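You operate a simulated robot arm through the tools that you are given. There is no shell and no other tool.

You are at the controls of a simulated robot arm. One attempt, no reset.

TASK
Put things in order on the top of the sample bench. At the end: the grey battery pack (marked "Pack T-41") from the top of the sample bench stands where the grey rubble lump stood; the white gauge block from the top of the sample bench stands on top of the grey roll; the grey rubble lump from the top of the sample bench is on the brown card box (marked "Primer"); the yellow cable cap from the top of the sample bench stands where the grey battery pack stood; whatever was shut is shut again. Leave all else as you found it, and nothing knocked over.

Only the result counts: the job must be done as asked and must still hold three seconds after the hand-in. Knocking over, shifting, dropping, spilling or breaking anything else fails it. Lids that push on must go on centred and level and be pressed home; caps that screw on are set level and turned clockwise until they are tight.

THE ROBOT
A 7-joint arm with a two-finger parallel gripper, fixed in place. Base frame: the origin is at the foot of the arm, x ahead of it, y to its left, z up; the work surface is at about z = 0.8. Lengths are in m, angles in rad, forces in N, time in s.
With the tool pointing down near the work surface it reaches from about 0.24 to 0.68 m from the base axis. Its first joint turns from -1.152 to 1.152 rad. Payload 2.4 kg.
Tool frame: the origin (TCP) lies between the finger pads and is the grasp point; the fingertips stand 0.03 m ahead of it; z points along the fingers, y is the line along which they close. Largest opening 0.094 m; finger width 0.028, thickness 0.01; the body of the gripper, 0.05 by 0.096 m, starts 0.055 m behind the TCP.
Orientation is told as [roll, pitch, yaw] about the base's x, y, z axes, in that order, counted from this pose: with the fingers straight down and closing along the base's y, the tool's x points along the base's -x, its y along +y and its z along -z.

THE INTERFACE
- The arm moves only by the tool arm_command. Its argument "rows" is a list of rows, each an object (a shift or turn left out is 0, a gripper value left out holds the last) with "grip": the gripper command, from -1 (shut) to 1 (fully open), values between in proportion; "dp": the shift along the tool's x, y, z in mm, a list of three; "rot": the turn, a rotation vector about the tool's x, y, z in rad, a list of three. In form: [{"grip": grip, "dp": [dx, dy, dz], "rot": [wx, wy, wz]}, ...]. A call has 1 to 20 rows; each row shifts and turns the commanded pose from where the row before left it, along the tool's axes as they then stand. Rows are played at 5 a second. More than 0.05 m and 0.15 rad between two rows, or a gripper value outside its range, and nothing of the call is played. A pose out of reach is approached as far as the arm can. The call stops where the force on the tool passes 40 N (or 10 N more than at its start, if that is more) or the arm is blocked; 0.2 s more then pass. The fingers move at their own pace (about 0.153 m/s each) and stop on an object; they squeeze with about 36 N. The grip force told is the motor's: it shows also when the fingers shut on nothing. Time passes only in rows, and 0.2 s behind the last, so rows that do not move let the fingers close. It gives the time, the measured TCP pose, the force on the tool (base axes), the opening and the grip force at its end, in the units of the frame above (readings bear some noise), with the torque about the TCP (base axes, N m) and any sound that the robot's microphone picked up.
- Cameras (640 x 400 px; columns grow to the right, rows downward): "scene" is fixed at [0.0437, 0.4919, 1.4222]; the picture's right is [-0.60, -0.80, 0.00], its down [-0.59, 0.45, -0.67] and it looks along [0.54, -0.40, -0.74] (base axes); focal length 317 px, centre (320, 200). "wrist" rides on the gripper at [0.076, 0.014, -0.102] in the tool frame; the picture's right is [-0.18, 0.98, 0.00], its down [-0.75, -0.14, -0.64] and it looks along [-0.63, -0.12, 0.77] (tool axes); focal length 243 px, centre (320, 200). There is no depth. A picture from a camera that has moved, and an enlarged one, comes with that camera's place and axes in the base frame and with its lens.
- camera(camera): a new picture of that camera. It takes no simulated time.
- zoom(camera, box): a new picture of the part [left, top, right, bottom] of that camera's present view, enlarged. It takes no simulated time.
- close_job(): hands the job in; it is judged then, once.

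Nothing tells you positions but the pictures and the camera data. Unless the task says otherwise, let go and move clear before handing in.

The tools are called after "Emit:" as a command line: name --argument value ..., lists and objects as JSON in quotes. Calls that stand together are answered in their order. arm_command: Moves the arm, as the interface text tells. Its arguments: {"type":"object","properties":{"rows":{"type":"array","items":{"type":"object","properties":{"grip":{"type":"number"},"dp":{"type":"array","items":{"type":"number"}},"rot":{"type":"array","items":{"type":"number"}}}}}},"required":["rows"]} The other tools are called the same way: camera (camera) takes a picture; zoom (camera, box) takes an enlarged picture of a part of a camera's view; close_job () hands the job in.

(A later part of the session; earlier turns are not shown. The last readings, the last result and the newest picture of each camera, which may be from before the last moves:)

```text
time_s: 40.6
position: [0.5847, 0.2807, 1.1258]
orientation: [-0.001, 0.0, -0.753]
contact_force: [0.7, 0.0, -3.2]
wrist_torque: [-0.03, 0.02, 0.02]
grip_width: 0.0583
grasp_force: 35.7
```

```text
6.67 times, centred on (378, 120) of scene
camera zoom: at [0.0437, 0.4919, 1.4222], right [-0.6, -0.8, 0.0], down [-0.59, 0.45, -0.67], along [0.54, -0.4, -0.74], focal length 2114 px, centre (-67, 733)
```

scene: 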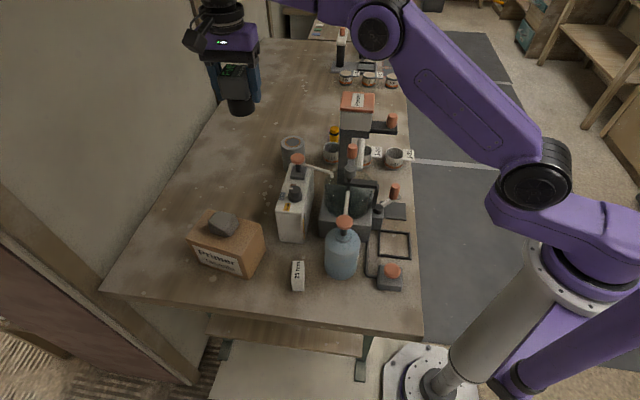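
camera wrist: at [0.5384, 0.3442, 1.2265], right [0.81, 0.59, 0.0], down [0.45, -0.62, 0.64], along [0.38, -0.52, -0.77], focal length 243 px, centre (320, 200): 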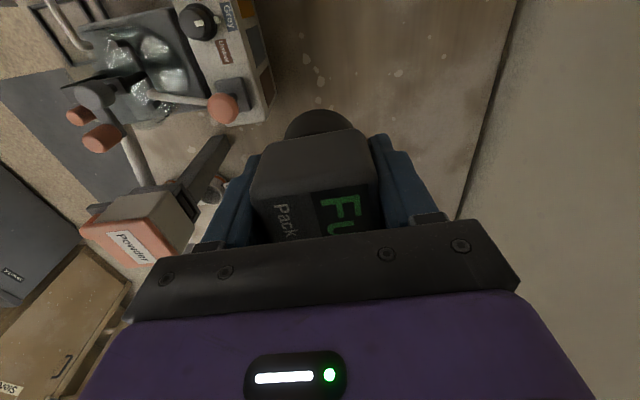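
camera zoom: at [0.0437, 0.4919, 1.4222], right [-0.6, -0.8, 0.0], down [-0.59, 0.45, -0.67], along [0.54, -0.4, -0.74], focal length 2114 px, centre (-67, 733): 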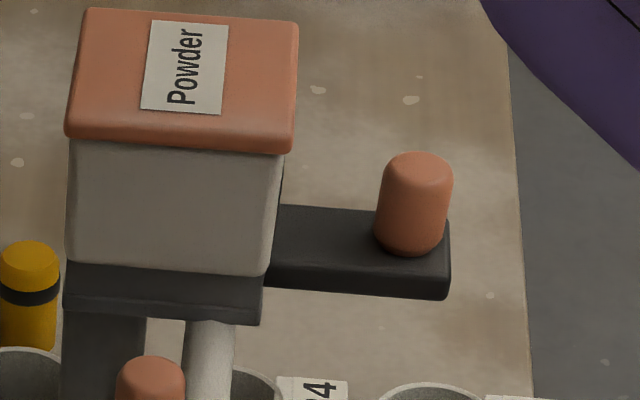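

The pack hangs upright in the grip. I'll lower it at the lump's old spot, slowing near the original grasp height of 0.853.

Emit:
arm_command --rows '[{"dp": [-2, -2, 45]}, {"dp": [0, 0, 45]}, {"dp": [0, 0, 45]}, {"dp": [0, 0, 45]}, {"dp": [0, 0, 45]}, {"dp": [0, 0, 25]}, {"dp": [0, 0, 15]}, {"dp": [0, 0, 3]}, {}, {}]'

Emit:
zoom --camera "scene" --box '[200, 130, 328, 210]'

Emit:
camera --camera "wrist"

```text
time_s: 42.8
position: [0.5849, 0.274, 0.8583]
orientation: [-0.001, 0.0, -0.752]
contact_force: [0.1, 0.1, -3.6]
wrist_torque: [0.0, 0.01, -0.02]
grip_width: 0.0579
grasp_force: 36.1
```

```text
5.00 times, centred on (264, 170) of scene
camera zoom: at [0.0437, 0.4919, 1.4222], right [-0.6, -0.8, 0.0], down [-0.59, 0.45, -0.67], along [0.54, -0.4, -0.74], focal length 1585 px, centre (600, 350)
```

zoom: 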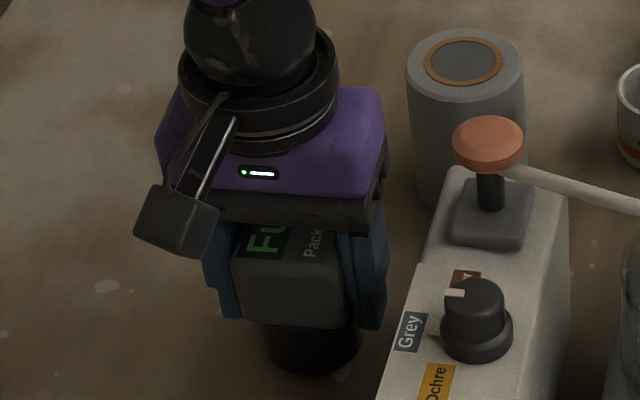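

```text
taken
camera wrist: at [0.5381, 0.338, 0.9601], right [0.81, 0.59, 0.0], down [0.45, -0.62, 0.64], along [0.38, -0.52, -0.77], focal length 243 px, centre (320, 200)
```

wrist: 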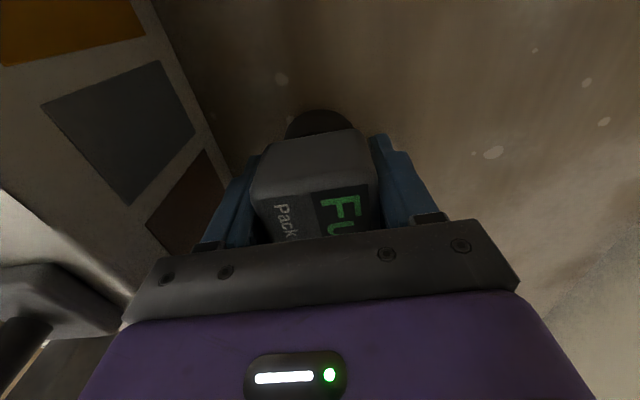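

Emit:
arm_command --rows '[{"dp": [3, 2, 2]}, {"dp": [0, 0, 1]}, {}]'

Emit:
arm_command --rows '[{"dp": [0, 0, 2]}, {}]'

```text
time_s: 43.6
position: [0.5842, 0.2775, 0.8556]
orientation: [0.002, -0.001, -0.755]
contact_force: [0.2, 0.4, -2.7]
wrist_torque: [0.01, -0.02, 0.01]
grip_width: 0.0581
grasp_force: 35.5
```

```text
time_s: 44.2
position: [0.585, 0.2791, 0.8545]
orientation: [0.001, 0.0, -0.755]
contact_force: [0.5, -0.4, -3.6]
wrist_torque: [-0.01, 0.01, 0.01]
grip_width: 0.0581
grasp_force: 35.9
```

Emit:
arm_command --rows '[{"dp": [0, 0, 1.5]}, {}]'

Emit:
arm_command --rows '[{"dp": [0, 0, 1]}, {}]'

```text
time_s: 44.8
position: [0.5841, 0.2772, 0.8522]
orientation: [-0.001, -0.001, -0.755]
contact_force: [-0.2, 0.0, -1.2]
wrist_torque: [-0.05, 0.0, -0.02]
grip_width: 0.0581
grasp_force: 36.3
```

```text
time_s: 45.4
position: [0.584, 0.2788, 0.8529]
orientation: [-0.001, 0.001, -0.755]
contact_force: [-4.9, -3.3, 12.9]
wrist_torque: [-0.26, 0.31, 0.0]
grip_width: 0.0582
grasp_force: 36.4
```

The pack has touched down. I'll release gently and rise straight up.

Emit:
arm_command --rows '[{"dp": [0, 0, -0.5]}, {"grip": 0.6}, {}, {}, {"dp": [0, 0, -10]}, {"dp": [0, 0, -20]}, {"dp": [0, 0, -40]}, {"dp": [0, 0, -40]}, {"dp": [0, 0, -45]}, {"dp": [0, 0, -45]}, {"dp": [0, 0, -45]}, {"dp": [0, 0, -40]}, {}]'

Emit:
camera --camera "wrist"

Emit:
zoom --camera "scene" --box '[200, 130, 328, 210]'

```text
time_s: 48.2
position: [0.582, 0.2801, 1.1365]
orientation: [-0.001, 0.0, -0.752]
contact_force: [0.4, -0.4, 0.4]
wrist_torque: [0.0, 0.02, 0.01]
grip_width: 0.0752
grasp_force: 0.1
```

```text
taken
camera wrist: at [0.5364, 0.3435, 1.2378], right [0.81, 0.59, 0.0], down [0.45, -0.62, 0.64], along [0.38, -0.52, -0.77], focal length 243 px, centre (320, 200)
```

wrist: 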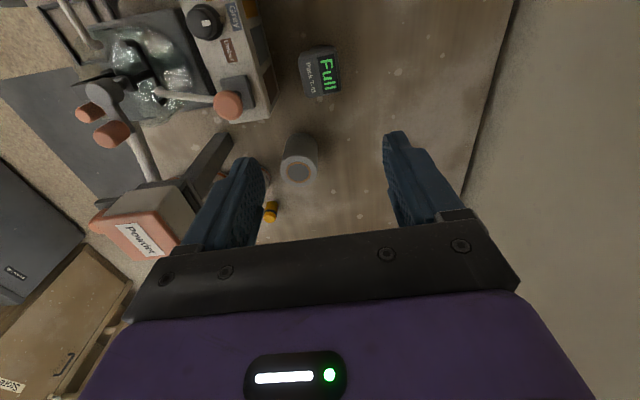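

```text
5.00 times, centred on (264, 170) of scene
camera zoom: at [0.0437, 0.4919, 1.4222], right [-0.6, -0.8, 0.0], down [-0.59, 0.45, -0.67], along [0.54, -0.4, -0.74], focal length 1585 px, centre (600, 350)
```

zoom: 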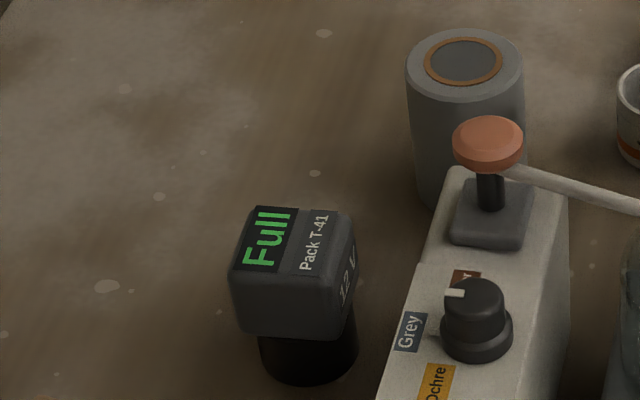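

The pack stands upright on the lump's old spot. Next I'll move over the yellow cap at about (0.668, -0.031), keeping the same yaw so the fingers stay clear of cup J-27.

Emit:
arm_command --rows '[{"grip": 0.6, "dp": [-34.4, -21, 0]}, {"dp": [-34.4, -21, 0]}, {"dp": [-34.4, -21, 0]}, {"dp": [-34.4, -21, 0]}, {"dp": [-34.4, -21, 0]}, {"dp": [-34.4, -21, 0]}, {"dp": [-34.4, -21, 0]}, {"dp": [-34.4, -21, 0]}, {}, {"dp": [0, 0, 45]}, {"dp": [0, 0, 45]}, {"dp": [0, 0, 40]}, {}]'

Emit:
camera --camera "wrist"

Emit:
zoom --camera "wrist" --box '[240, 60, 400, 160]'

Emit:
zoom --camera "scene" --box '[270, 70, 398, 150]'

```text
time_s: 51.0
position: [0.6526, -0.0117, 1.0023]
orientation: [-0.001, 0.0, -0.754]
contact_force: [0.4, -0.3, -0.3]
wrist_torque: [0.01, -0.01, -0.02]
grip_width: 0.0754
grasp_force: 0.0
out of reach, approached as far as the arm can: row 7, 8
```

```text
taken
camera wrist: at [0.6067, 0.0512, 1.103], right [0.81, 0.59, 0.0], down [0.45, -0.62, 0.64], along [0.38, -0.52, -0.77], focal length 243 px, centre (320, 200)
```

wrist: 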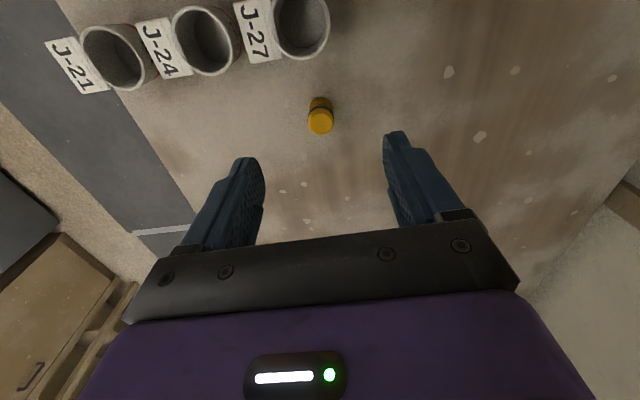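

```text
4.00 times, centred on (320, 110) of wrist
camera zoom: at [0.6067, 0.0512, 1.103], right [0.81, 0.59, 0.0], down [0.45, -0.62, 0.64], along [0.38, -0.52, -0.77], focal length 970 px, centre (320, 560)
```

zoom: 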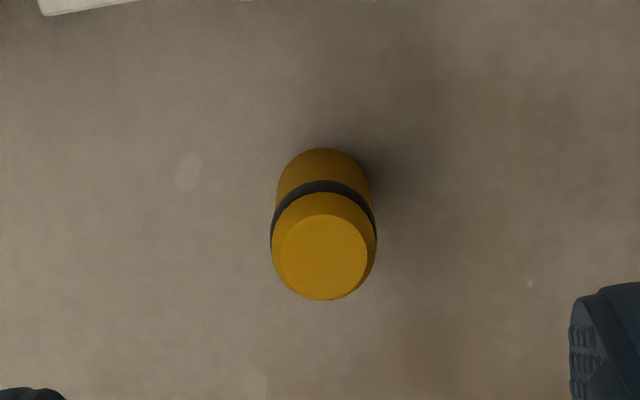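

```text
5.00 times, centred on (334, 110) of scene
camera zoom: at [0.0437, 0.4919, 1.4222], right [-0.6, -0.8, 0.0], down [-0.59, 0.45, -0.67], along [0.54, -0.4, -0.74], focal length 1585 px, centre (250, 650)
```

zoom: 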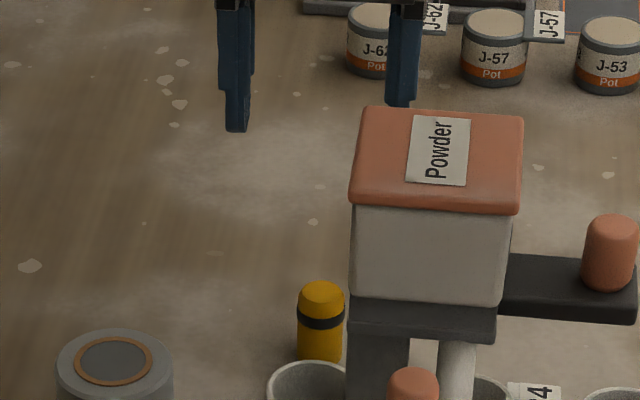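

The cap is at (0.669, -0.032). I'll drop to TCP z≈0.92, shift over it, and check.

Emit:
arm_command --rows '[{"dp": [0, 0, 40]}, {"dp": [0, 0, 40]}, {"dp": [-13, 0, 0]}, {"dp": [-13, 0, 0]}, {}, {}]'

Emit:
camera --camera "wrist"

```text
time_s: 52.4
position: [0.6741, -0.0312, 0.9238]
orientation: [0.002, -0.001, -0.754]
contact_force: [0.2, 0.1, 0.0]
wrist_torque: [-0.01, -0.02, 0.0]
grip_width: 0.075
grasp_force: 0.0
```

```text
taken
camera wrist: at [0.6277, 0.0321, 1.025], right [0.81, 0.59, 0.0], down [0.45, -0.62, 0.64], along [0.38, -0.52, -0.77], focal length 243 px, centre (320, 200)
```

wrist: 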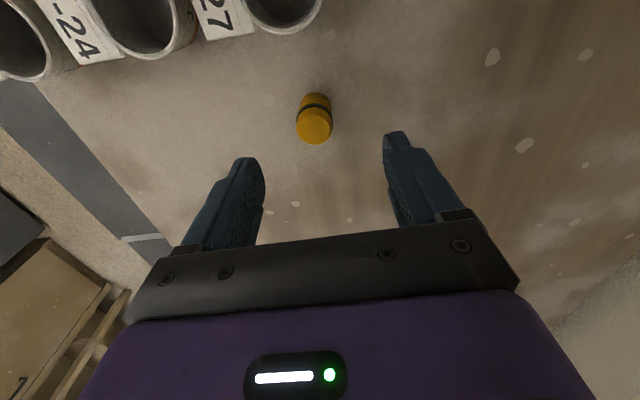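

Emit:
arm_command --rows '[{"dp": [3, -4.5, 20]}, {"dp": [0, 0, 30]}, {"dp": [0, 0, 20]}, {"dp": [0, 0, 12]}, {}, {}]'

Emit:
camera --camera "wrist"

```text
time_s: 53.8
position: [0.6699, -0.0332, 0.842]
orientation: [-0.001, 0.0, -0.753]
contact_force: [-0.8, -0.3, -0.4]
wrist_torque: [0.0, -0.03, 0.0]
grip_width: 0.0752
grasp_force: 0.1
```

```text
taken
camera wrist: at [0.6221, 0.0311, 0.9427], right [0.81, 0.59, 0.0], down [0.45, -0.62, 0.64], along [0.38, -0.52, -0.77], focal length 243 px, centre (320, 200)
```

wrist: 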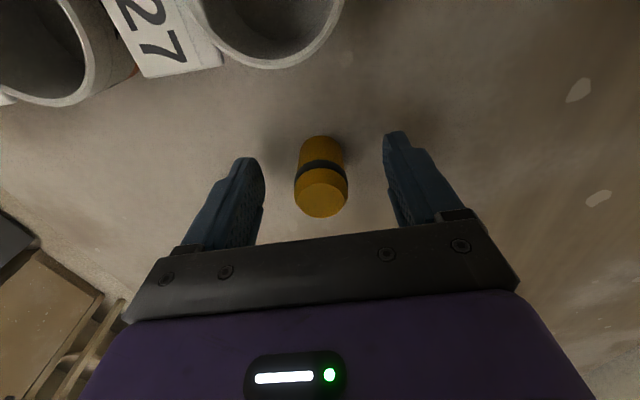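

The cap is centred between the fingers. I'll close and lift.

Emit:
arm_command --rows '[{"grip": -1}, {}, {}, {}, {}]'

Emit:
camera --camera "wrist"

```text
time_s: 55.0
position: [0.6698, -0.0323, 0.8417]
orientation: [0.0, 0.001, -0.753]
contact_force: [0.4, -0.6, 0.0]
wrist_torque: [-0.02, 0.04, 0.02]
grip_width: 0.0277
grasp_force: 36.0
```

```text
taken
camera wrist: at [0.6221, 0.0311, 0.9428], right [0.81, 0.59, 0.0], down [0.45, -0.62, 0.64], along [0.38, -0.52, -0.77], focal length 243 px, centre (320, 200)
```

wrist: 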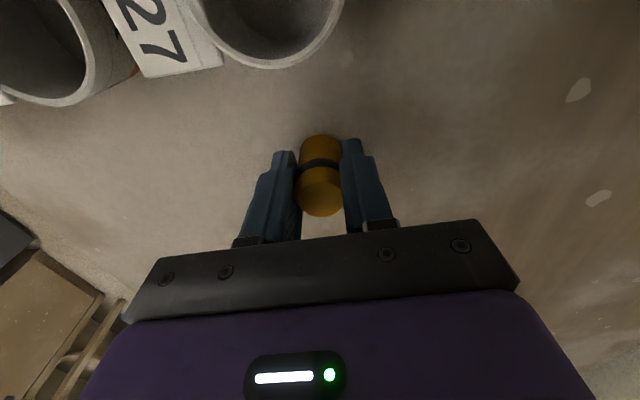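

Emit:
arm_command --rows '[{"dp": [0, 0, -10]}, {"dp": [0, 0, -25]}, {"dp": [0, 0, -35]}, {"dp": [0, 0, -35]}, {"dp": [-14, -36, 0]}, {"dp": [-14, -36, 0]}, {"dp": [-14, -36, 0]}, {"dp": [-14, -36, 0]}, {}, {}]'

Emit:
camera --camera "wrist"

Emit:
camera --camera "scene"

```text
time_s: 57.2
position: [0.6098, -0.1748, 0.9454]
orientation: [-0.001, 0.0, -0.755]
contact_force: [0.0, -0.7, -0.1]
wrist_torque: [-0.04, 0.01, -0.03]
grip_width: 0.0274
grasp_force: 36.0
```

```text
taken
camera wrist: at [0.5639, -0.1117, 1.0463], right [0.81, 0.59, 0.0], down [0.45, -0.62, 0.64], along [0.38, -0.52, -0.77], focal length 243 px, centre (320, 200)
```

wrist: 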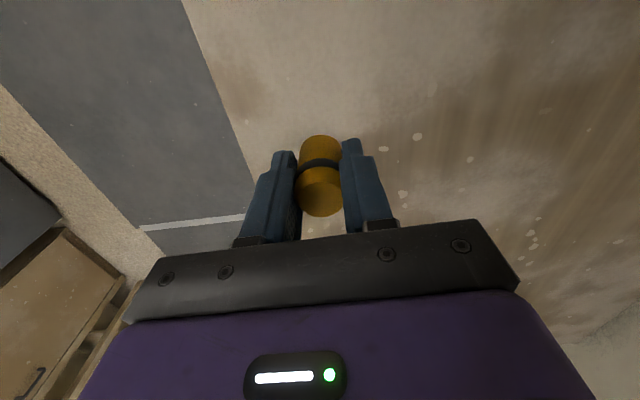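

```text
taken
```

scene: 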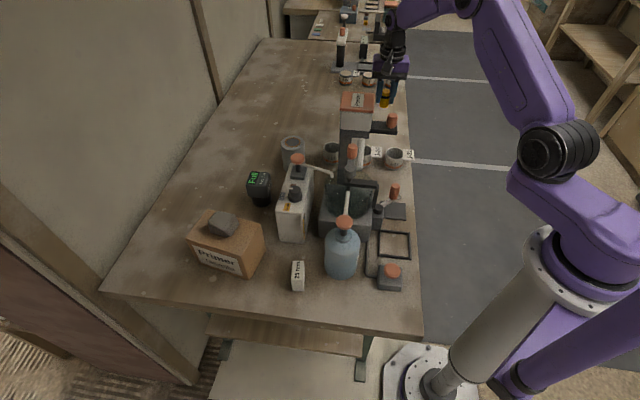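

I'll adjust by a few millimetres and lower the cap toward the bench; it was gripped at z≈0.842.

Emit:
arm_command --rows '[{"dp": [-3, 0, 30]}, {"dp": [0, 0, 30]}, {"dp": [0, 0, 25]}, {"dp": [0, 0, 14]}, {}, {}]'

Emit:
arm_command --rows '[{"dp": [0, 0, 2]}, {}]'

Emit:
arm_command --rows '[{"dp": [0, 0, 1.5]}, {}]'

```text
time_s: 58.6
position: [0.6124, -0.1781, 0.8471]
orientation: [-0.001, 0.0, -0.755]
contact_force: [-0.3, 0.4, -0.4]
wrist_torque: [0.0, 0.0, 0.0]
grip_width: 0.0276
grasp_force: 36.1
```

```text
time_s: 59.2
position: [0.6114, -0.1779, 0.8449]
orientation: [-0.001, 0.002, -0.754]
contact_force: [0.0, -0.5, 0.4]
wrist_torque: [0.0, -0.02, 0.0]
grip_width: 0.0276
grasp_force: 36.8
```

```text
time_s: 59.8
position: [0.613, -0.1775, 0.8439]
orientation: [-0.001, -0.003, -0.754]
contact_force: [1.3, 0.5, -0.3]
wrist_torque: [-0.02, -0.01, -0.03]
grip_width: 0.0273
grasp_force: 36.0
```

Emit:
arm_command --rows '[{"dp": [0, 0, 1]}, {}]'

Emit:
arm_command --rows '[{"dp": [0, 0, 1]}, {}]'

Emit:
arm_command --rows '[{"dp": [0, 0, 0.7]}, {}]'

```text
time_s: 60.4
position: [0.6132, -0.1769, 0.8435]
orientation: [-0.001, 0.0, -0.754]
contact_force: [0.5, -0.8, 0.6]
wrist_torque: [0.0, -0.02, -0.02]
grip_width: 0.0272
grasp_force: 35.7
```

```text
time_s: 61.0
position: [0.6118, -0.1782, 0.8425]
orientation: [0.0, -0.001, -0.753]
contact_force: [0.0, -0.3, 0.5]
wrist_torque: [0.02, -0.01, 0.0]
grip_width: 0.0274
grasp_force: 35.9
```

```text
time_s: 61.6
position: [0.6138, -0.1785, 0.8412]
orientation: [0.0, -0.001, -0.755]
contact_force: [-2.8, 0.3, 4.3]
wrist_torque: [-0.02, 0.09, 0.02]
grip_width: 0.0276
grasp_force: 36.4
```

Light contact (about 4 N). I'll release and rise.

Emit:
arm_command --rows '[{"grip": 0.2}, {}, {}, {"dp": [0, 0, -10]}, {"dp": [0, 0, -20]}, {"dp": [0, 0, -40]}, {"dp": [0, 0, -40]}, {"dp": [0, 0, -45]}, {"dp": [0, 0, -45]}, {"dp": [0, 0, -45]}, {"dp": [0, 0, -45]}, {}]'

Emit:
camera --camera "wrist"

Emit:
camera --camera "scene"

```text
time_s: 64.2
position: [0.6117, -0.1779, 1.1321]
orientation: [0.001, -0.001, -0.754]
contact_force: [-0.3, 0.5, 0.3]
wrist_torque: [0.03, -0.01, -0.01]
grip_width: 0.0564
grasp_force: 0.0
```

```text
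taken
camera wrist: at [0.5659, -0.115, 1.2326], right [0.81, 0.59, 0.0], down [0.45, -0.62, 0.64], along [0.38, -0.52, -0.77], focal length 243 px, centre (320, 200)
```

wrist: 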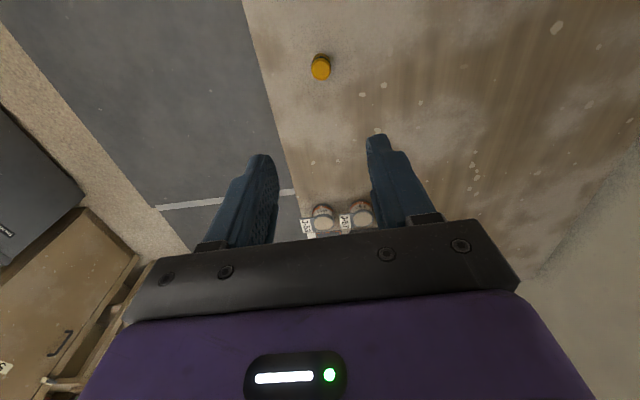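

```text
taken
```

scene: 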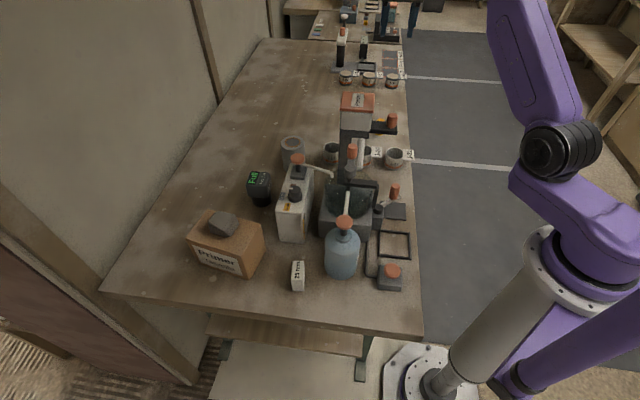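

The cap now stands on the pack's old spot. Next is the gauge block near (0.338, 0.332), about 25×46 mm on plan, short side along ~53°; I'll travel high to above it and align.

Emit:
arm_command --rows '[{"dp": [0, 0, -25]}, {"dp": [42.2, 14.2, 0]}, {"dp": [42.2, 14.2, 0]}, {"dp": [42.2, 14.2, 0]}, {"dp": [42.2, 14.2, 0]}, {"dp": [42.2, 14.2, 0]}, {"dp": [42.2, 14.2, 0]}, {"dp": [42.2, 14.2, 0]}, {"dp": [42.2, 14.2, 0]}, {"dp": [42.2, 14.2, 0]}, {"dp": [42.2, 14.2, 0]}, {"dp": [42.2, 14.2, 0]}, {"dp": [42.2, 14.2, 0]}, {"dp": [42.2, 14.2, 0], "rot": [0, 0, -0.108]}, {}, {}]'

Emit:
camera --camera "wrist"

Emit:
camera --camera "scene"

```text
time_s: 67.6
position: [0.3358, 0.332, 1.1548]
orientation: [0.0, 0.0, -0.646]
contact_force: [0.5, -0.1, 0.3]
wrist_torque: [-0.02, -0.01, -0.03]
grip_width: 0.0564
grasp_force: 0.1
```

```text
taken
camera wrist: at [0.2819, 0.3898, 1.2547], right [0.74, 0.67, 0.0], down [0.52, -0.57, 0.64], along [0.43, -0.47, -0.77], focal length 243 px, centre (320, 200)
```

wrist: 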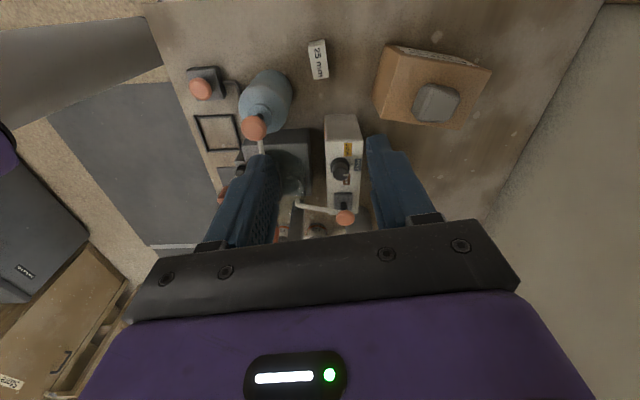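

```text
taken
```

scene: 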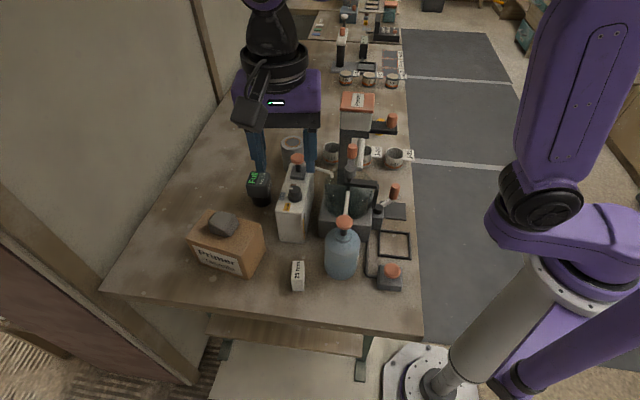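

Emit:
zoom --camera "wrist" --box '[230, 20, 390, 120]'

Emit:
arm_command --rows '[{"grip": 0.25, "dp": [0, 0, 45]}, {"dp": [0, 0, 45]}, {"dp": [0, 0, 40]}, {}, {}]'

Emit:
camera --camera "wrist"

Emit:
zoom --camera "wrist" --box '[240, 60, 400, 160]'

```text
4.00 times, centred on (310, 70) of wrist
camera zoom: at [0.2819, 0.3898, 1.2547], right [0.74, 0.67, 0.0], down [0.52, -0.57, 0.64], along [0.43, -0.47, -0.77], focal length 970 px, centre (360, 720)
```

zoom: 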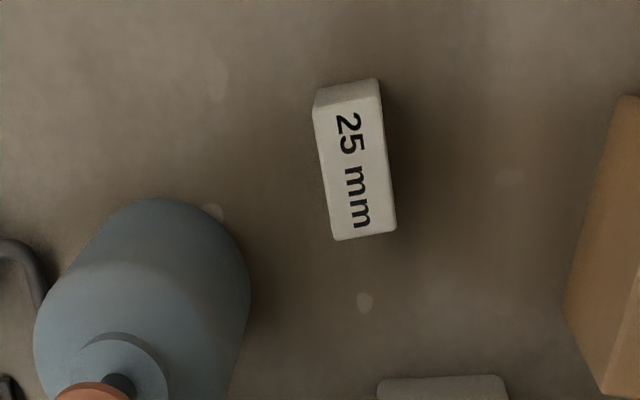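

```text
time_s: 68.8
position: [0.3366, 0.3322, 1.0252]
orientation: [-0.001, 0.001, -0.644]
contact_force: [0.6, -0.4, -0.2]
wrist_torque: [-0.01, 0.0, 0.01]
grip_width: 0.059
grasp_force: 0.0
```

```text
taken
camera wrist: at [0.2834, 0.39, 1.1267], right [0.74, 0.67, 0.0], down [0.52, -0.57, 0.64], along [0.43, -0.47, -0.77], focal length 243 px, centre (320, 200)
```

wrist: 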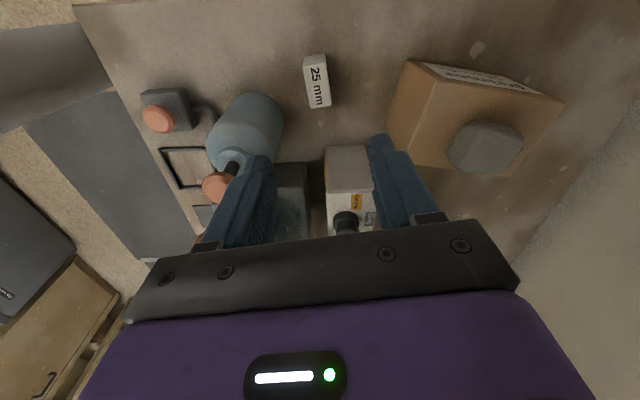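

```text
4.00 times, centred on (320, 110) of wrist
camera zoom: at [0.2834, 0.39, 1.1267], right [0.74, 0.67, 0.0], down [0.52, -0.57, 0.64], along [0.43, -0.47, -0.77], focal length 970 px, centre (320, 560)
```

zoom: 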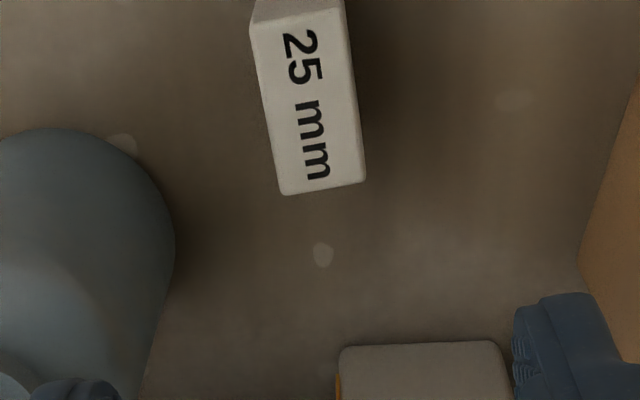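

Yaw alignment is good. The bottle is close (about 9 cm from the block), so I'll bias the grasp a few mm away from it, use a modest finger opening and grip high on the block.

Emit:
arm_command --rows '[{"grip": 0.1, "dp": [8, -3, 40]}, {"dp": [0, 0, 40]}, {}, {}]'

Emit:
camera --camera "wrist"

Emit:
zoom --camera "scene" --box '[240, 190, 400, 300]'

```text
time_s: 69.8
position: [0.33, 0.3349, 0.9465]
orientation: [0.0, -0.001, -0.646]
contact_force: [-0.1, 0.4, -0.1]
wrist_torque: [0.01, 0.0, -0.02]
grip_width: 0.0516
grasp_force: 0.1
```

```text
taken
camera wrist: at [0.2772, 0.3928, 1.0469], right [0.74, 0.67, 0.0], down [0.52, -0.57, 0.64], along [0.43, -0.47, -0.77], focal length 243 px, centre (320, 200)
```

wrist: 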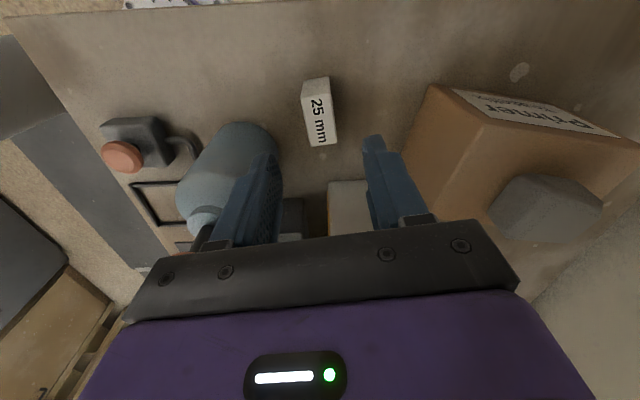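

```text
3.64 times, centred on (320, 245) of scene
camera zoom: at [0.0437, 0.4919, 1.4222], right [-0.6, -0.8, 0.0], down [-0.59, 0.45, -0.67], along [0.54, -0.4, -0.74], focal length 1153 px, centre (320, 36)
```

zoom: 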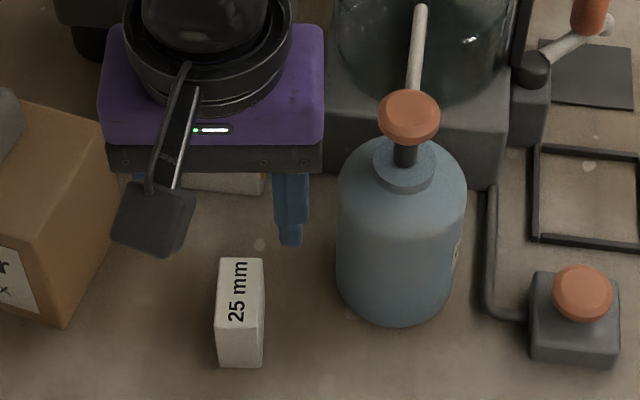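

Emit:
zoom --camera "wrist" --box '[256, 70, 384, 150]'

```text
5.00 times, centred on (320, 110) of wrist
camera zoom: at [0.2772, 0.3928, 1.0469], right [0.74, 0.67, 0.0], down [0.52, -0.57, 0.64], along [0.43, -0.47, -0.77], focal length 1213 px, centre (320, 650)
```

zoom: 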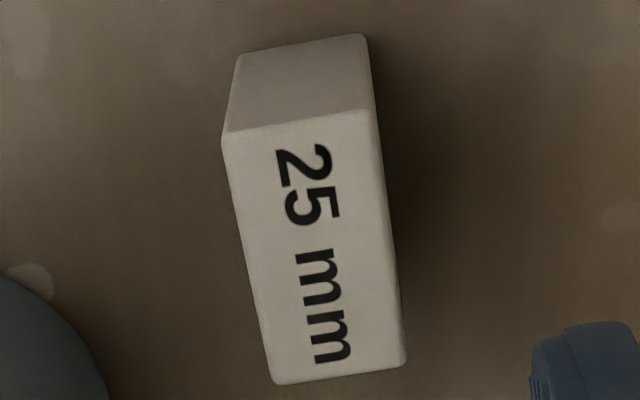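

The block's top is laterally centred, and my grasp is offset about 4 mm as intended. Descending to TCP z≈0.85.

Emit:
arm_command --rows '[{"dp": [0, 0, 35]}, {"dp": [0, 0, 30]}, {"dp": [0, 0, 20]}, {"dp": [0, 0, 11]}, {}, {}]'

Emit:
camera --camera "wrist"

Emit:
zoom --camera "scene" --box '[240, 190, 400, 300]'

```text
time_s: 71.2
position: [0.3311, 0.3352, 0.8503]
orientation: [-0.001, 0.001, -0.646]
contact_force: [0.1, 0.6, -0.9]
wrist_torque: [0.01, -0.02, -0.01]
grip_width: 0.0516
grasp_force: 0.0
```

```text
taken
camera wrist: at [0.2782, 0.3933, 0.9507], right [0.74, 0.67, 0.0], down [0.52, -0.57, 0.64], along [0.43, -0.47, -0.77], focal length 243 px, centre (320, 200)
```

wrist: 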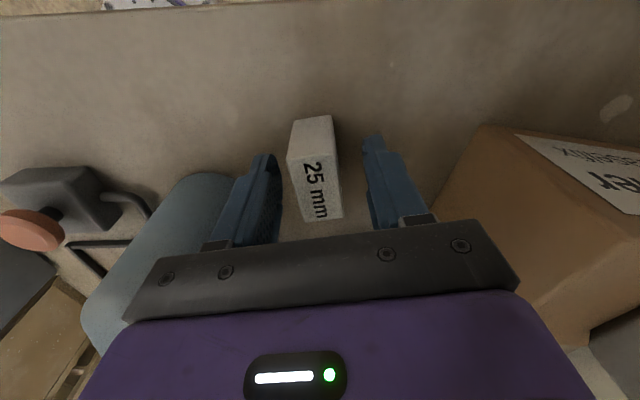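

```text
3.64 times, centred on (320, 245) of scene
camera zoom: at [0.0437, 0.4919, 1.4222], right [-0.6, -0.8, 0.0], down [-0.59, 0.45, -0.67], along [0.54, -0.4, -0.74], focal length 1153 px, centre (320, 36)
```

zoom: 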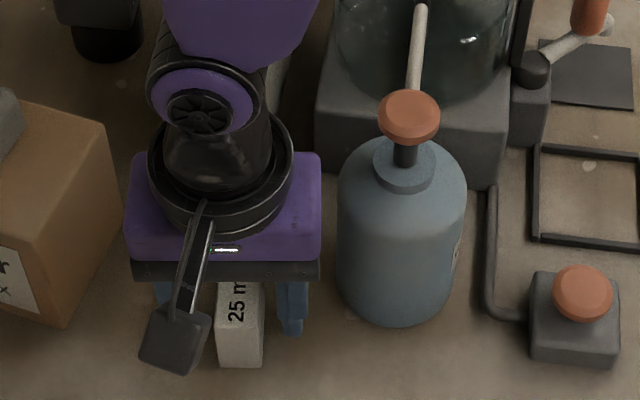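

Emit:
arm_command --rows '[{"dp": [0, -1.5, 3]}, {}, {"grip": -1}, {}, {}, {}]'

Emit:
arm_command --rows '[{"dp": [0, 0, -10]}, {"dp": [0, 0, -20]}, {"dp": [0, 0, -40]}, {"dp": [0, 0, -40]}, {"dp": [0, 0, -45]}, {"dp": [0, 0, -15]}, {}]'

Emit:
camera --camera "wrist"

Emit:
camera --camera "scene"

```text
time_s: 72.6
position: [0.3284, 0.3334, 0.8464]
orientation: [0.0, 0.001, -0.648]
contact_force: [0.9, 0.8, 0.0]
wrist_torque: [0.01, 0.0, 0.02]
grip_width: 0.0285
grasp_force: 35.7
```

```text
time_s: 74.2
position: [0.3325, 0.3343, 1.0192]
orientation: [0.0, 0.0, -0.645]
contact_force: [-0.2, -0.1, -0.4]
wrist_torque: [0.01, -0.03, 0.01]
grip_width: 0.0285
grasp_force: 35.4
```

```text
taken
camera wrist: at [0.2792, 0.3913, 1.12], right [0.74, 0.67, 0.0], down [0.52, -0.57, 0.64], along [0.43, -0.47, -0.77], focal length 243 px, centre (320, 200)
```

wrist: 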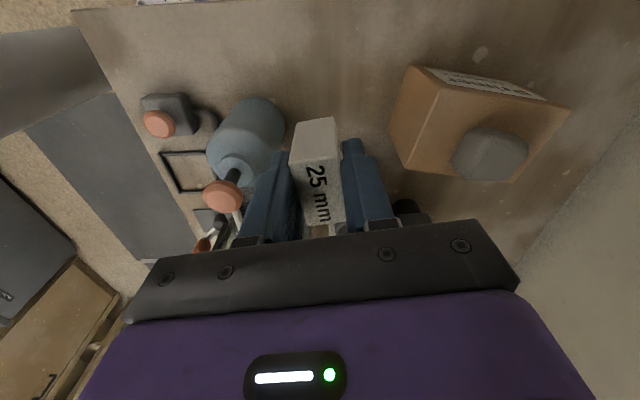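

```text
taken
```

scene: 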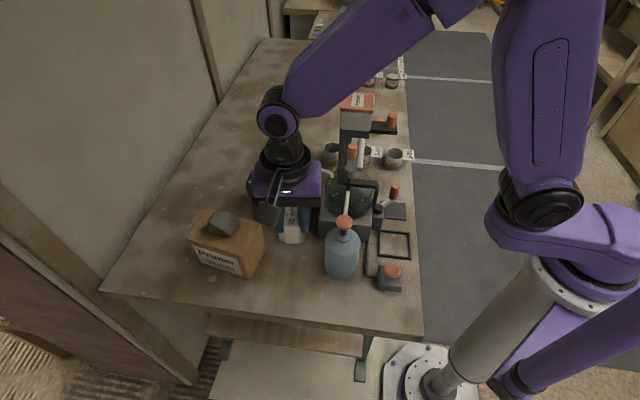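

The block is held firmly (28.5 mm width). I'll lift higher, clear of the plunger, and move toward the roll to pinpoint its top.

Emit:
arm_command --rows '[{"dp": [0, 0, -45]}, {"dp": [0, 0, -45]}, {"dp": [0, 0, -10]}, {"dp": [-43.2, 1.3, 0]}, {"dp": [-43.2, 1.3, 0]}, {"dp": [-43.2, 1.3, 0]}, {"dp": [-43.2, 1.3, 0]}, {"dp": [-43.2, 1.3, 0]}, {"dp": [-43.2, 1.3, 0]}, {"dp": [-43.2, 1.3, 0]}, {"dp": [-43.2, 1.3, 0]}, {}, {}]'

Emit:
camera --camera "wrist"

Emit:
zoom --camera "wrist" --box '[240, 40, 400, 140]'

Emit:
zoom --camera "scene" --box '[240, 100, 340, 180]'

```text
time_s: 77.0
position: [0.6138, 0.1327, 1.1172]
orientation: [0.0, 0.0, -0.645]
contact_force: [0.3, 0.3, -0.5]
wrist_torque: [0.04, 0.0, -0.02]
grip_width: 0.0283
grasp_force: 35.8
```

```text
taken
camera wrist: at [0.5607, 0.1908, 1.2179], right [0.74, 0.67, 0.0], down [0.52, -0.57, 0.64], along [0.43, -0.47, -0.77], focal length 243 px, centre (320, 200)
```

wrist: 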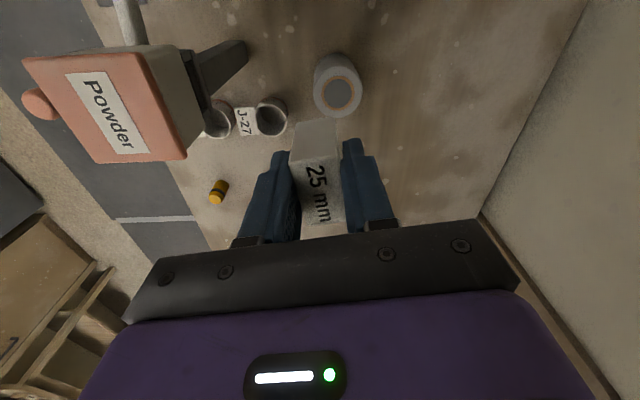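

```text
4.00 times, centred on (320, 90) of wrist
camera zoom: at [0.5607, 0.1908, 1.2179], right [0.74, 0.67, 0.0], down [0.52, -0.57, 0.64], along [0.43, -0.47, -0.77], focal length 970 px, centre (320, 640)
```

zoom: 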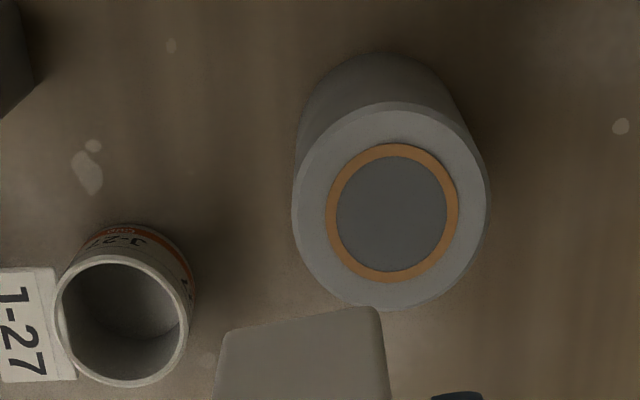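

```text
5.00 times, centred on (290, 140) of scene
camera zoom: at [0.0437, 0.4919, 1.4222], right [-0.6, -0.8, 0.0], down [-0.59, 0.45, -0.67], along [0.54, -0.4, -0.74], focal length 1585 px, centre (470, 500)
```

zoom: 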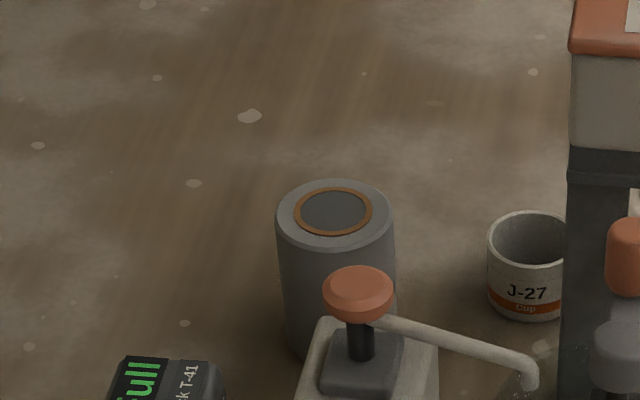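

Emit:
zoom --camera "wrist" --box '[240, 110, 400, 235]'

```text
3.20 times, centred on (320, 172) of wrist
camera zoom: at [0.5607, 0.1908, 1.2179], right [0.74, 0.67, 0.0], down [0.52, -0.57, 0.64], along [0.43, -0.47, -0.77], focal length 776 px, centre (320, 288)
```

zoom: 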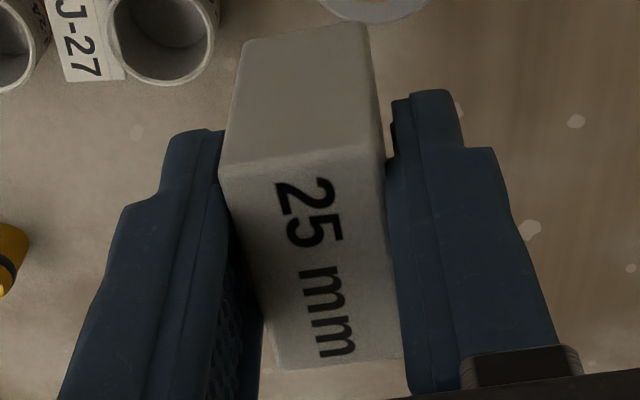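

The roll's top centre is near (0.646, 0.132) and the block's centre is about 3 mm off the TCP. I'll drop to z≈0.99, then shift over the roll.

Emit:
arm_command --rows '[{"dp": [0, 0, 40]}, {"dp": [0, 0, 40]}, {"dp": [0, 0, 40]}, {"dp": [-12, 10, 0]}, {"dp": [-12, 9.5, 0]}, {}, {}]'

Emit:
camera --camera "wrist"

Emit:
zoom --camera "wrist" --box '[240, 70, 400, 190]'

Emit:
zoom --camera "scene" --box '[240, 90, 340, 170]'

```text
time_s: 78.6
position: [0.6438, 0.1342, 0.9955]
orientation: [-0.001, 0.0, -0.644]
contact_force: [0.5, 0.5, -0.9]
wrist_torque: [0.01, -0.02, -0.03]
grip_width: 0.0287
grasp_force: 35.9
```

```text
taken
camera wrist: at [0.5904, 0.1929, 1.0971], right [0.74, 0.67, 0.0], down [0.52, -0.57, 0.64], along [0.43, -0.47, -0.77], focal length 243 px, centre (320, 200)
```

wrist: 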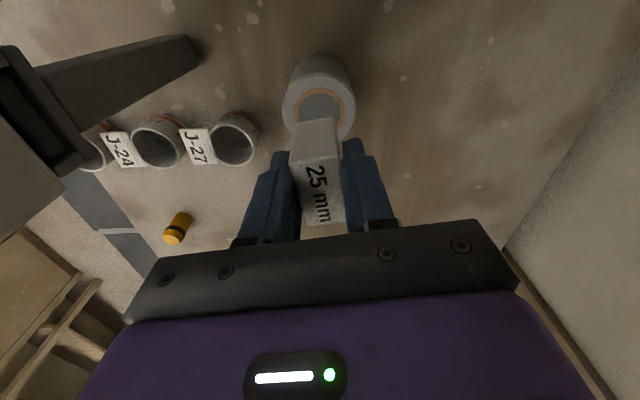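

```text
3.33 times, centred on (320, 130) of wrist
camera zoom: at [0.5904, 0.1929, 1.0971], right [0.74, 0.67, 0.0], down [0.52, -0.57, 0.64], along [0.43, -0.47, -0.77], focal length 809 px, centre (320, 433)
```

zoom: 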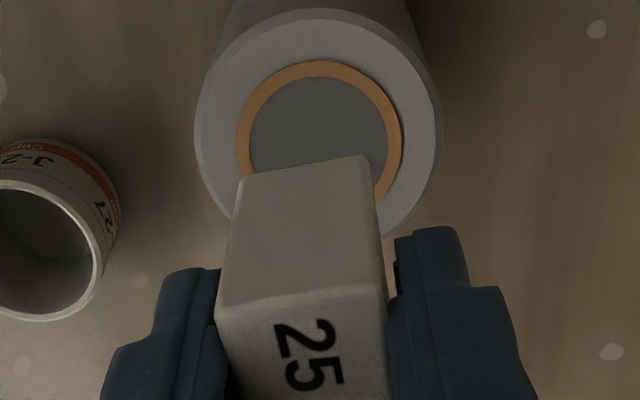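

```text
5.00 times, centred on (290, 130) of scene
camera zoom: at [0.0437, 0.4919, 1.4222], right [-0.6, -0.8, 0.0], down [-0.59, 0.45, -0.67], along [0.54, -0.4, -0.74], focal length 1585 px, centre (470, 550)
```

zoom: 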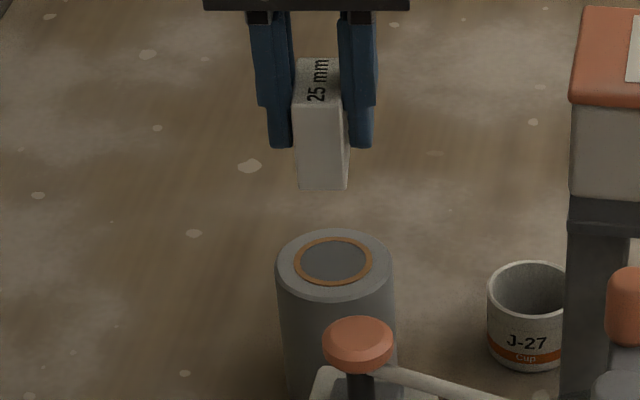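

The block is centred over the roll. I'll descend slowly to contact.

Emit:
arm_command --rows '[{"dp": [0, 0, 25]}, {"dp": [0, 0, 20]}, {"dp": [0, 0, 5]}, {}, {}]'

Emit:
camera --camera "wrist"

Emit:
zoom --camera "scene" --box '[240, 90, 340, 170]'

Emit:
zoom --camera "wrist" --box '[240, 70, 400, 190]'

```text
time_s: 79.8
position: [0.6428, 0.1345, 0.9452]
orientation: [-0.001, -0.001, -0.646]
contact_force: [-0.6, 0.0, -0.7]
wrist_torque: [0.02, 0.03, 0.05]
grip_width: 0.0283
grasp_force: 35.9
```

```text
taken
camera wrist: at [0.5907, 0.193, 1.0469], right [0.74, 0.67, 0.0], down [0.52, -0.57, 0.64], along [0.43, -0.47, -0.77], focal length 243 px, centre (320, 200)
```

wrist: 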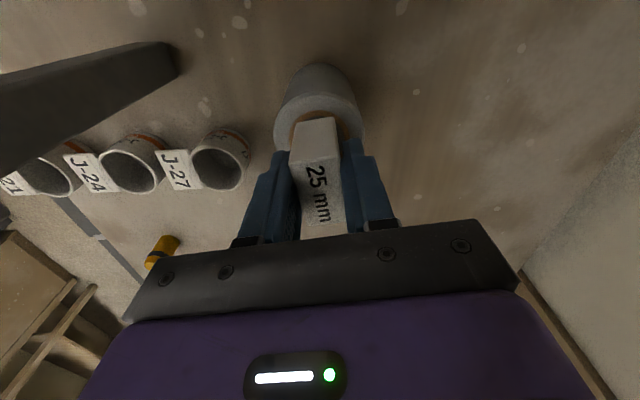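

```text
5.00 times, centred on (290, 130) of scene
camera zoom: at [0.0437, 0.4919, 1.4222], right [-0.6, -0.8, 0.0], down [-0.59, 0.45, -0.67], along [0.54, -0.4, -0.74], focal length 1585 px, centre (470, 550)
```

zoom: 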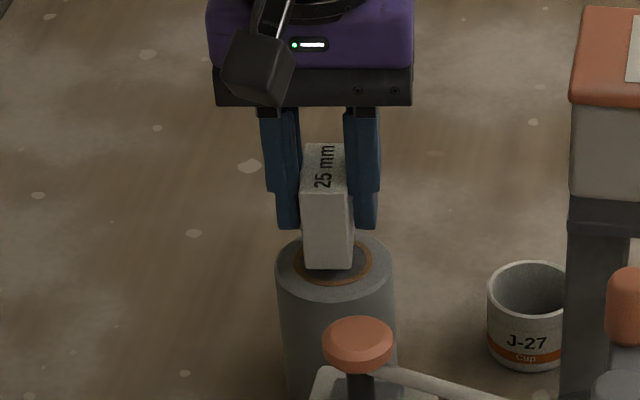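

```text
3.33 times, centred on (320, 130) of wrist
camera zoom: at [0.5907, 0.193, 1.0469], right [0.74, 0.67, 0.0], down [0.52, -0.57, 0.64], along [0.43, -0.47, -0.77], focal length 809 px, centre (320, 433)
```

zoom: 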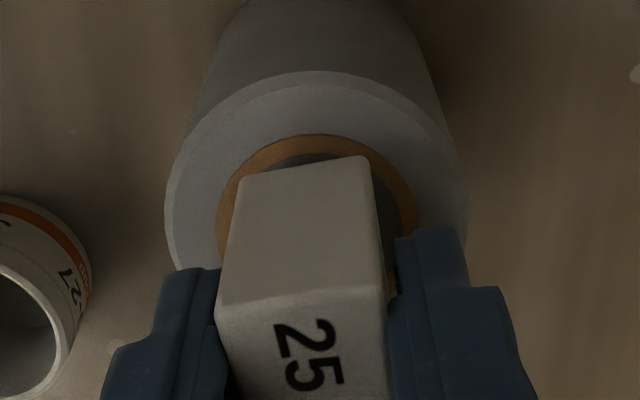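

Emit:
arm_command --rows '[{"dp": [0, 0, 5]}, {"dp": [0, 0, 4]}, {"dp": [0, 0, 2]}, {}]'

Emit:
arm_command --rows '[{"dp": [0, 0, 2]}, {}]'

Emit:
arm_command --rows '[{"dp": [0, 0, 1.5]}, {}]'

Emit:
arm_command --rows '[{"dp": [0, 0, 1.5]}, {}]'

```text
time_s: 80.8
position: [0.6443, 0.1347, 0.9359]
orientation: [0.003, -0.003, -0.646]
contact_force: [-1.6, -0.5, 7.7]
wrist_torque: [-0.02, 0.12, 0.0]
grip_width: 0.0284
grasp_force: 36.1
```

```text
time_s: 81.4
position: [0.6439, 0.1356, 0.9371]
orientation: [0.002, -0.004, -0.645]
contact_force: [-4.3, 0.7, 24.7]
wrist_torque: [0.05, 0.29, -0.01]
grip_width: 0.0284
grasp_force: 35.5
```

```text
time_s: 82.0
position: [0.6449, 0.1348, 0.9358]
orientation: [0.005, -0.005, -0.646]
contact_force: [-3.6, 0.1, 34.7]
wrist_torque: [0.02, 0.14, -0.02]
grip_width: 0.0283
grasp_force: 36.4
```

```text
time_s: 82.6
position: [0.6442, 0.1343, 0.9337]
orientation: [0.005, -0.005, -0.645]
contact_force: [-3.2, -0.5, 34.2]
wrist_torque: [-0.08, 0.0, -0.01]
grip_width: 0.0287
grasp_force: 35.9
```

Contact came at TCP z≈0.936, so I've pressed a little far. I'll ease the commanded pose back up until the force is light.

Emit:
arm_command --rows '[{"dp": [0, 0, -2]}, {}]'

Emit:
arm_command --rows '[{"dp": [0, 0, -0.7]}, {}]'

Emit:
zoom --camera "scene" --box '[240, 90, 340, 170]'

Emit:
zoom --camera "wrist" --box '[240, 70, 400, 230]'

```text
time_s: 83.2
position: [0.6444, 0.1351, 0.9345]
orientation: [0.004, -0.004, -0.645]
contact_force: [2.7, -0.5, 23.2]
wrist_torque: [-0.17, -0.4, 0.0]
grip_width: 0.0284
grasp_force: 36.2
```

```text
time_s: 83.8
position: [0.6436, 0.1344, 0.9351]
orientation: [0.002, -0.002, -0.645]
contact_force: [3.1, -1.1, 20.7]
wrist_torque: [-0.2, -0.39, 0.01]
grip_width: 0.0283
grasp_force: 36.0
```

```text
5.00 times, centred on (290, 130) of scene
camera zoom: at [0.0433, 0.4918, 1.4223], right [-0.6, -0.8, 0.0], down [-0.59, 0.45, -0.67], along [0.54, -0.4, -0.74], focal length 1585 px, centre (470, 550)
```

zoom: 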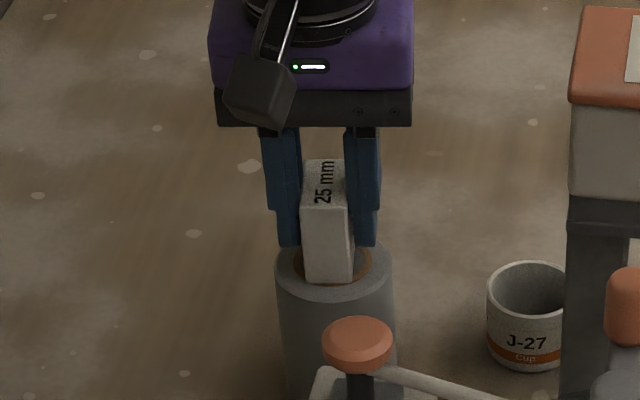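

```text
2.50 times, centred on (320, 150) of wrist
camera zoom: at [0.5908, 0.1932, 1.0356], right [0.74, 0.67, 0.0], down [0.52, -0.57, 0.64], along [0.43, -0.47, -0.77], focal length 606 px, centre (320, 325)
```

zoom: 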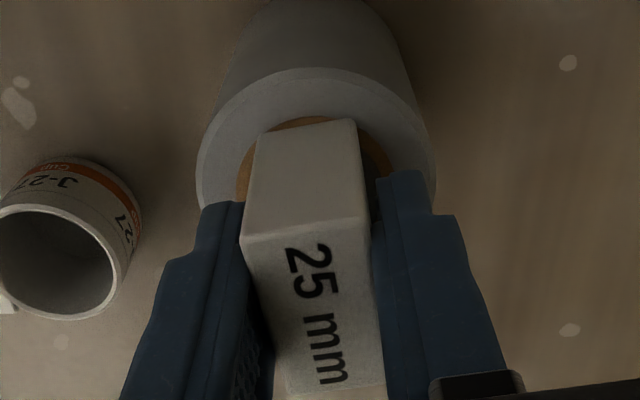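

Emit:
arm_command --rows '[{"dp": [0, 0, -1]}, {}]'

Emit:
arm_command --rows '[{"dp": [0, 0, -0.7]}, {}]'

```text
time_s: 84.4
position: [0.6429, 0.1345, 0.9349]
orientation: [0.001, 0.001, -0.646]
contact_force: [3.9, 0.6, 14.7]
wrist_torque: [-0.14, -0.43, 0.05]
grip_width: 0.0284
grasp_force: 36.1
```

```text
time_s: 85.0
position: [0.6428, 0.1345, 0.9349]
orientation: [-0.002, 0.002, -0.646]
contact_force: [3.7, 0.7, 9.2]
wrist_torque: [-0.11, -0.32, 0.02]
grip_width: 0.0283
grasp_force: 35.7
```

Emit:
arm_command --rows '[{"dp": [0, 0, -0.6]}, {}]'

Emit:
arm_command --rows '[{"grip": 0.0}, {}, {}, {}]'

Emit:
camera --camera "wrist"

Emit:
zoom --camera "scene" --box '[240, 90, 340, 170]'

```text
time_s: 85.6
position: [0.6424, 0.1348, 0.9348]
orientation: [-0.004, 0.003, -0.645]
contact_force: [-0.1, 0.5, -0.9]
wrist_torque: [0.01, -0.04, 0.01]
grip_width: 0.0284
grasp_force: 36.3
```

```text
time_s: 86.6
position: [0.6431, 0.1353, 0.9371]
orientation: [-0.001, 0.001, -0.647]
contact_force: [0.0, 0.0, -0.2]
wrist_torque: [0.01, 0.03, 0.02]
grip_width: 0.0471
grasp_force: 0.1
```

```text
taken
camera wrist: at [0.5907, 0.1933, 1.0374], right [0.74, 0.67, 0.0], down [0.52, -0.57, 0.64], along [0.43, -0.47, -0.77], focal length 243 px, centre (320, 200)
```

wrist: 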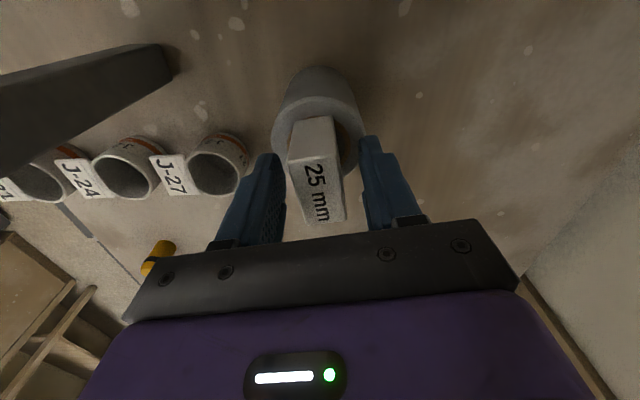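

```text
5.00 times, centred on (290, 130) of scene
camera zoom: at [0.0437, 0.4919, 1.4222], right [-0.6, -0.8, 0.0], down [-0.59, 0.45, -0.67], along [0.54, -0.4, -0.74], focal length 1585 px, centre (470, 550)
```

zoom: 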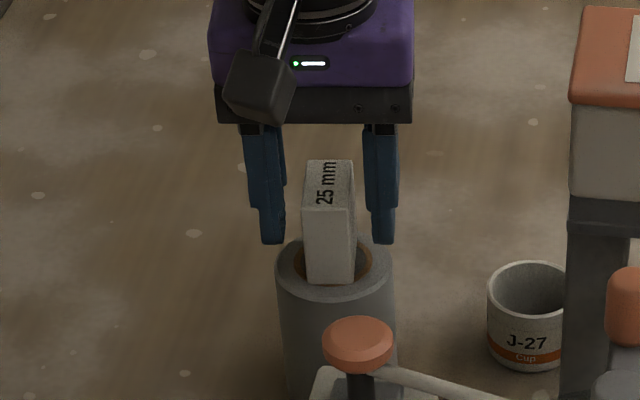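

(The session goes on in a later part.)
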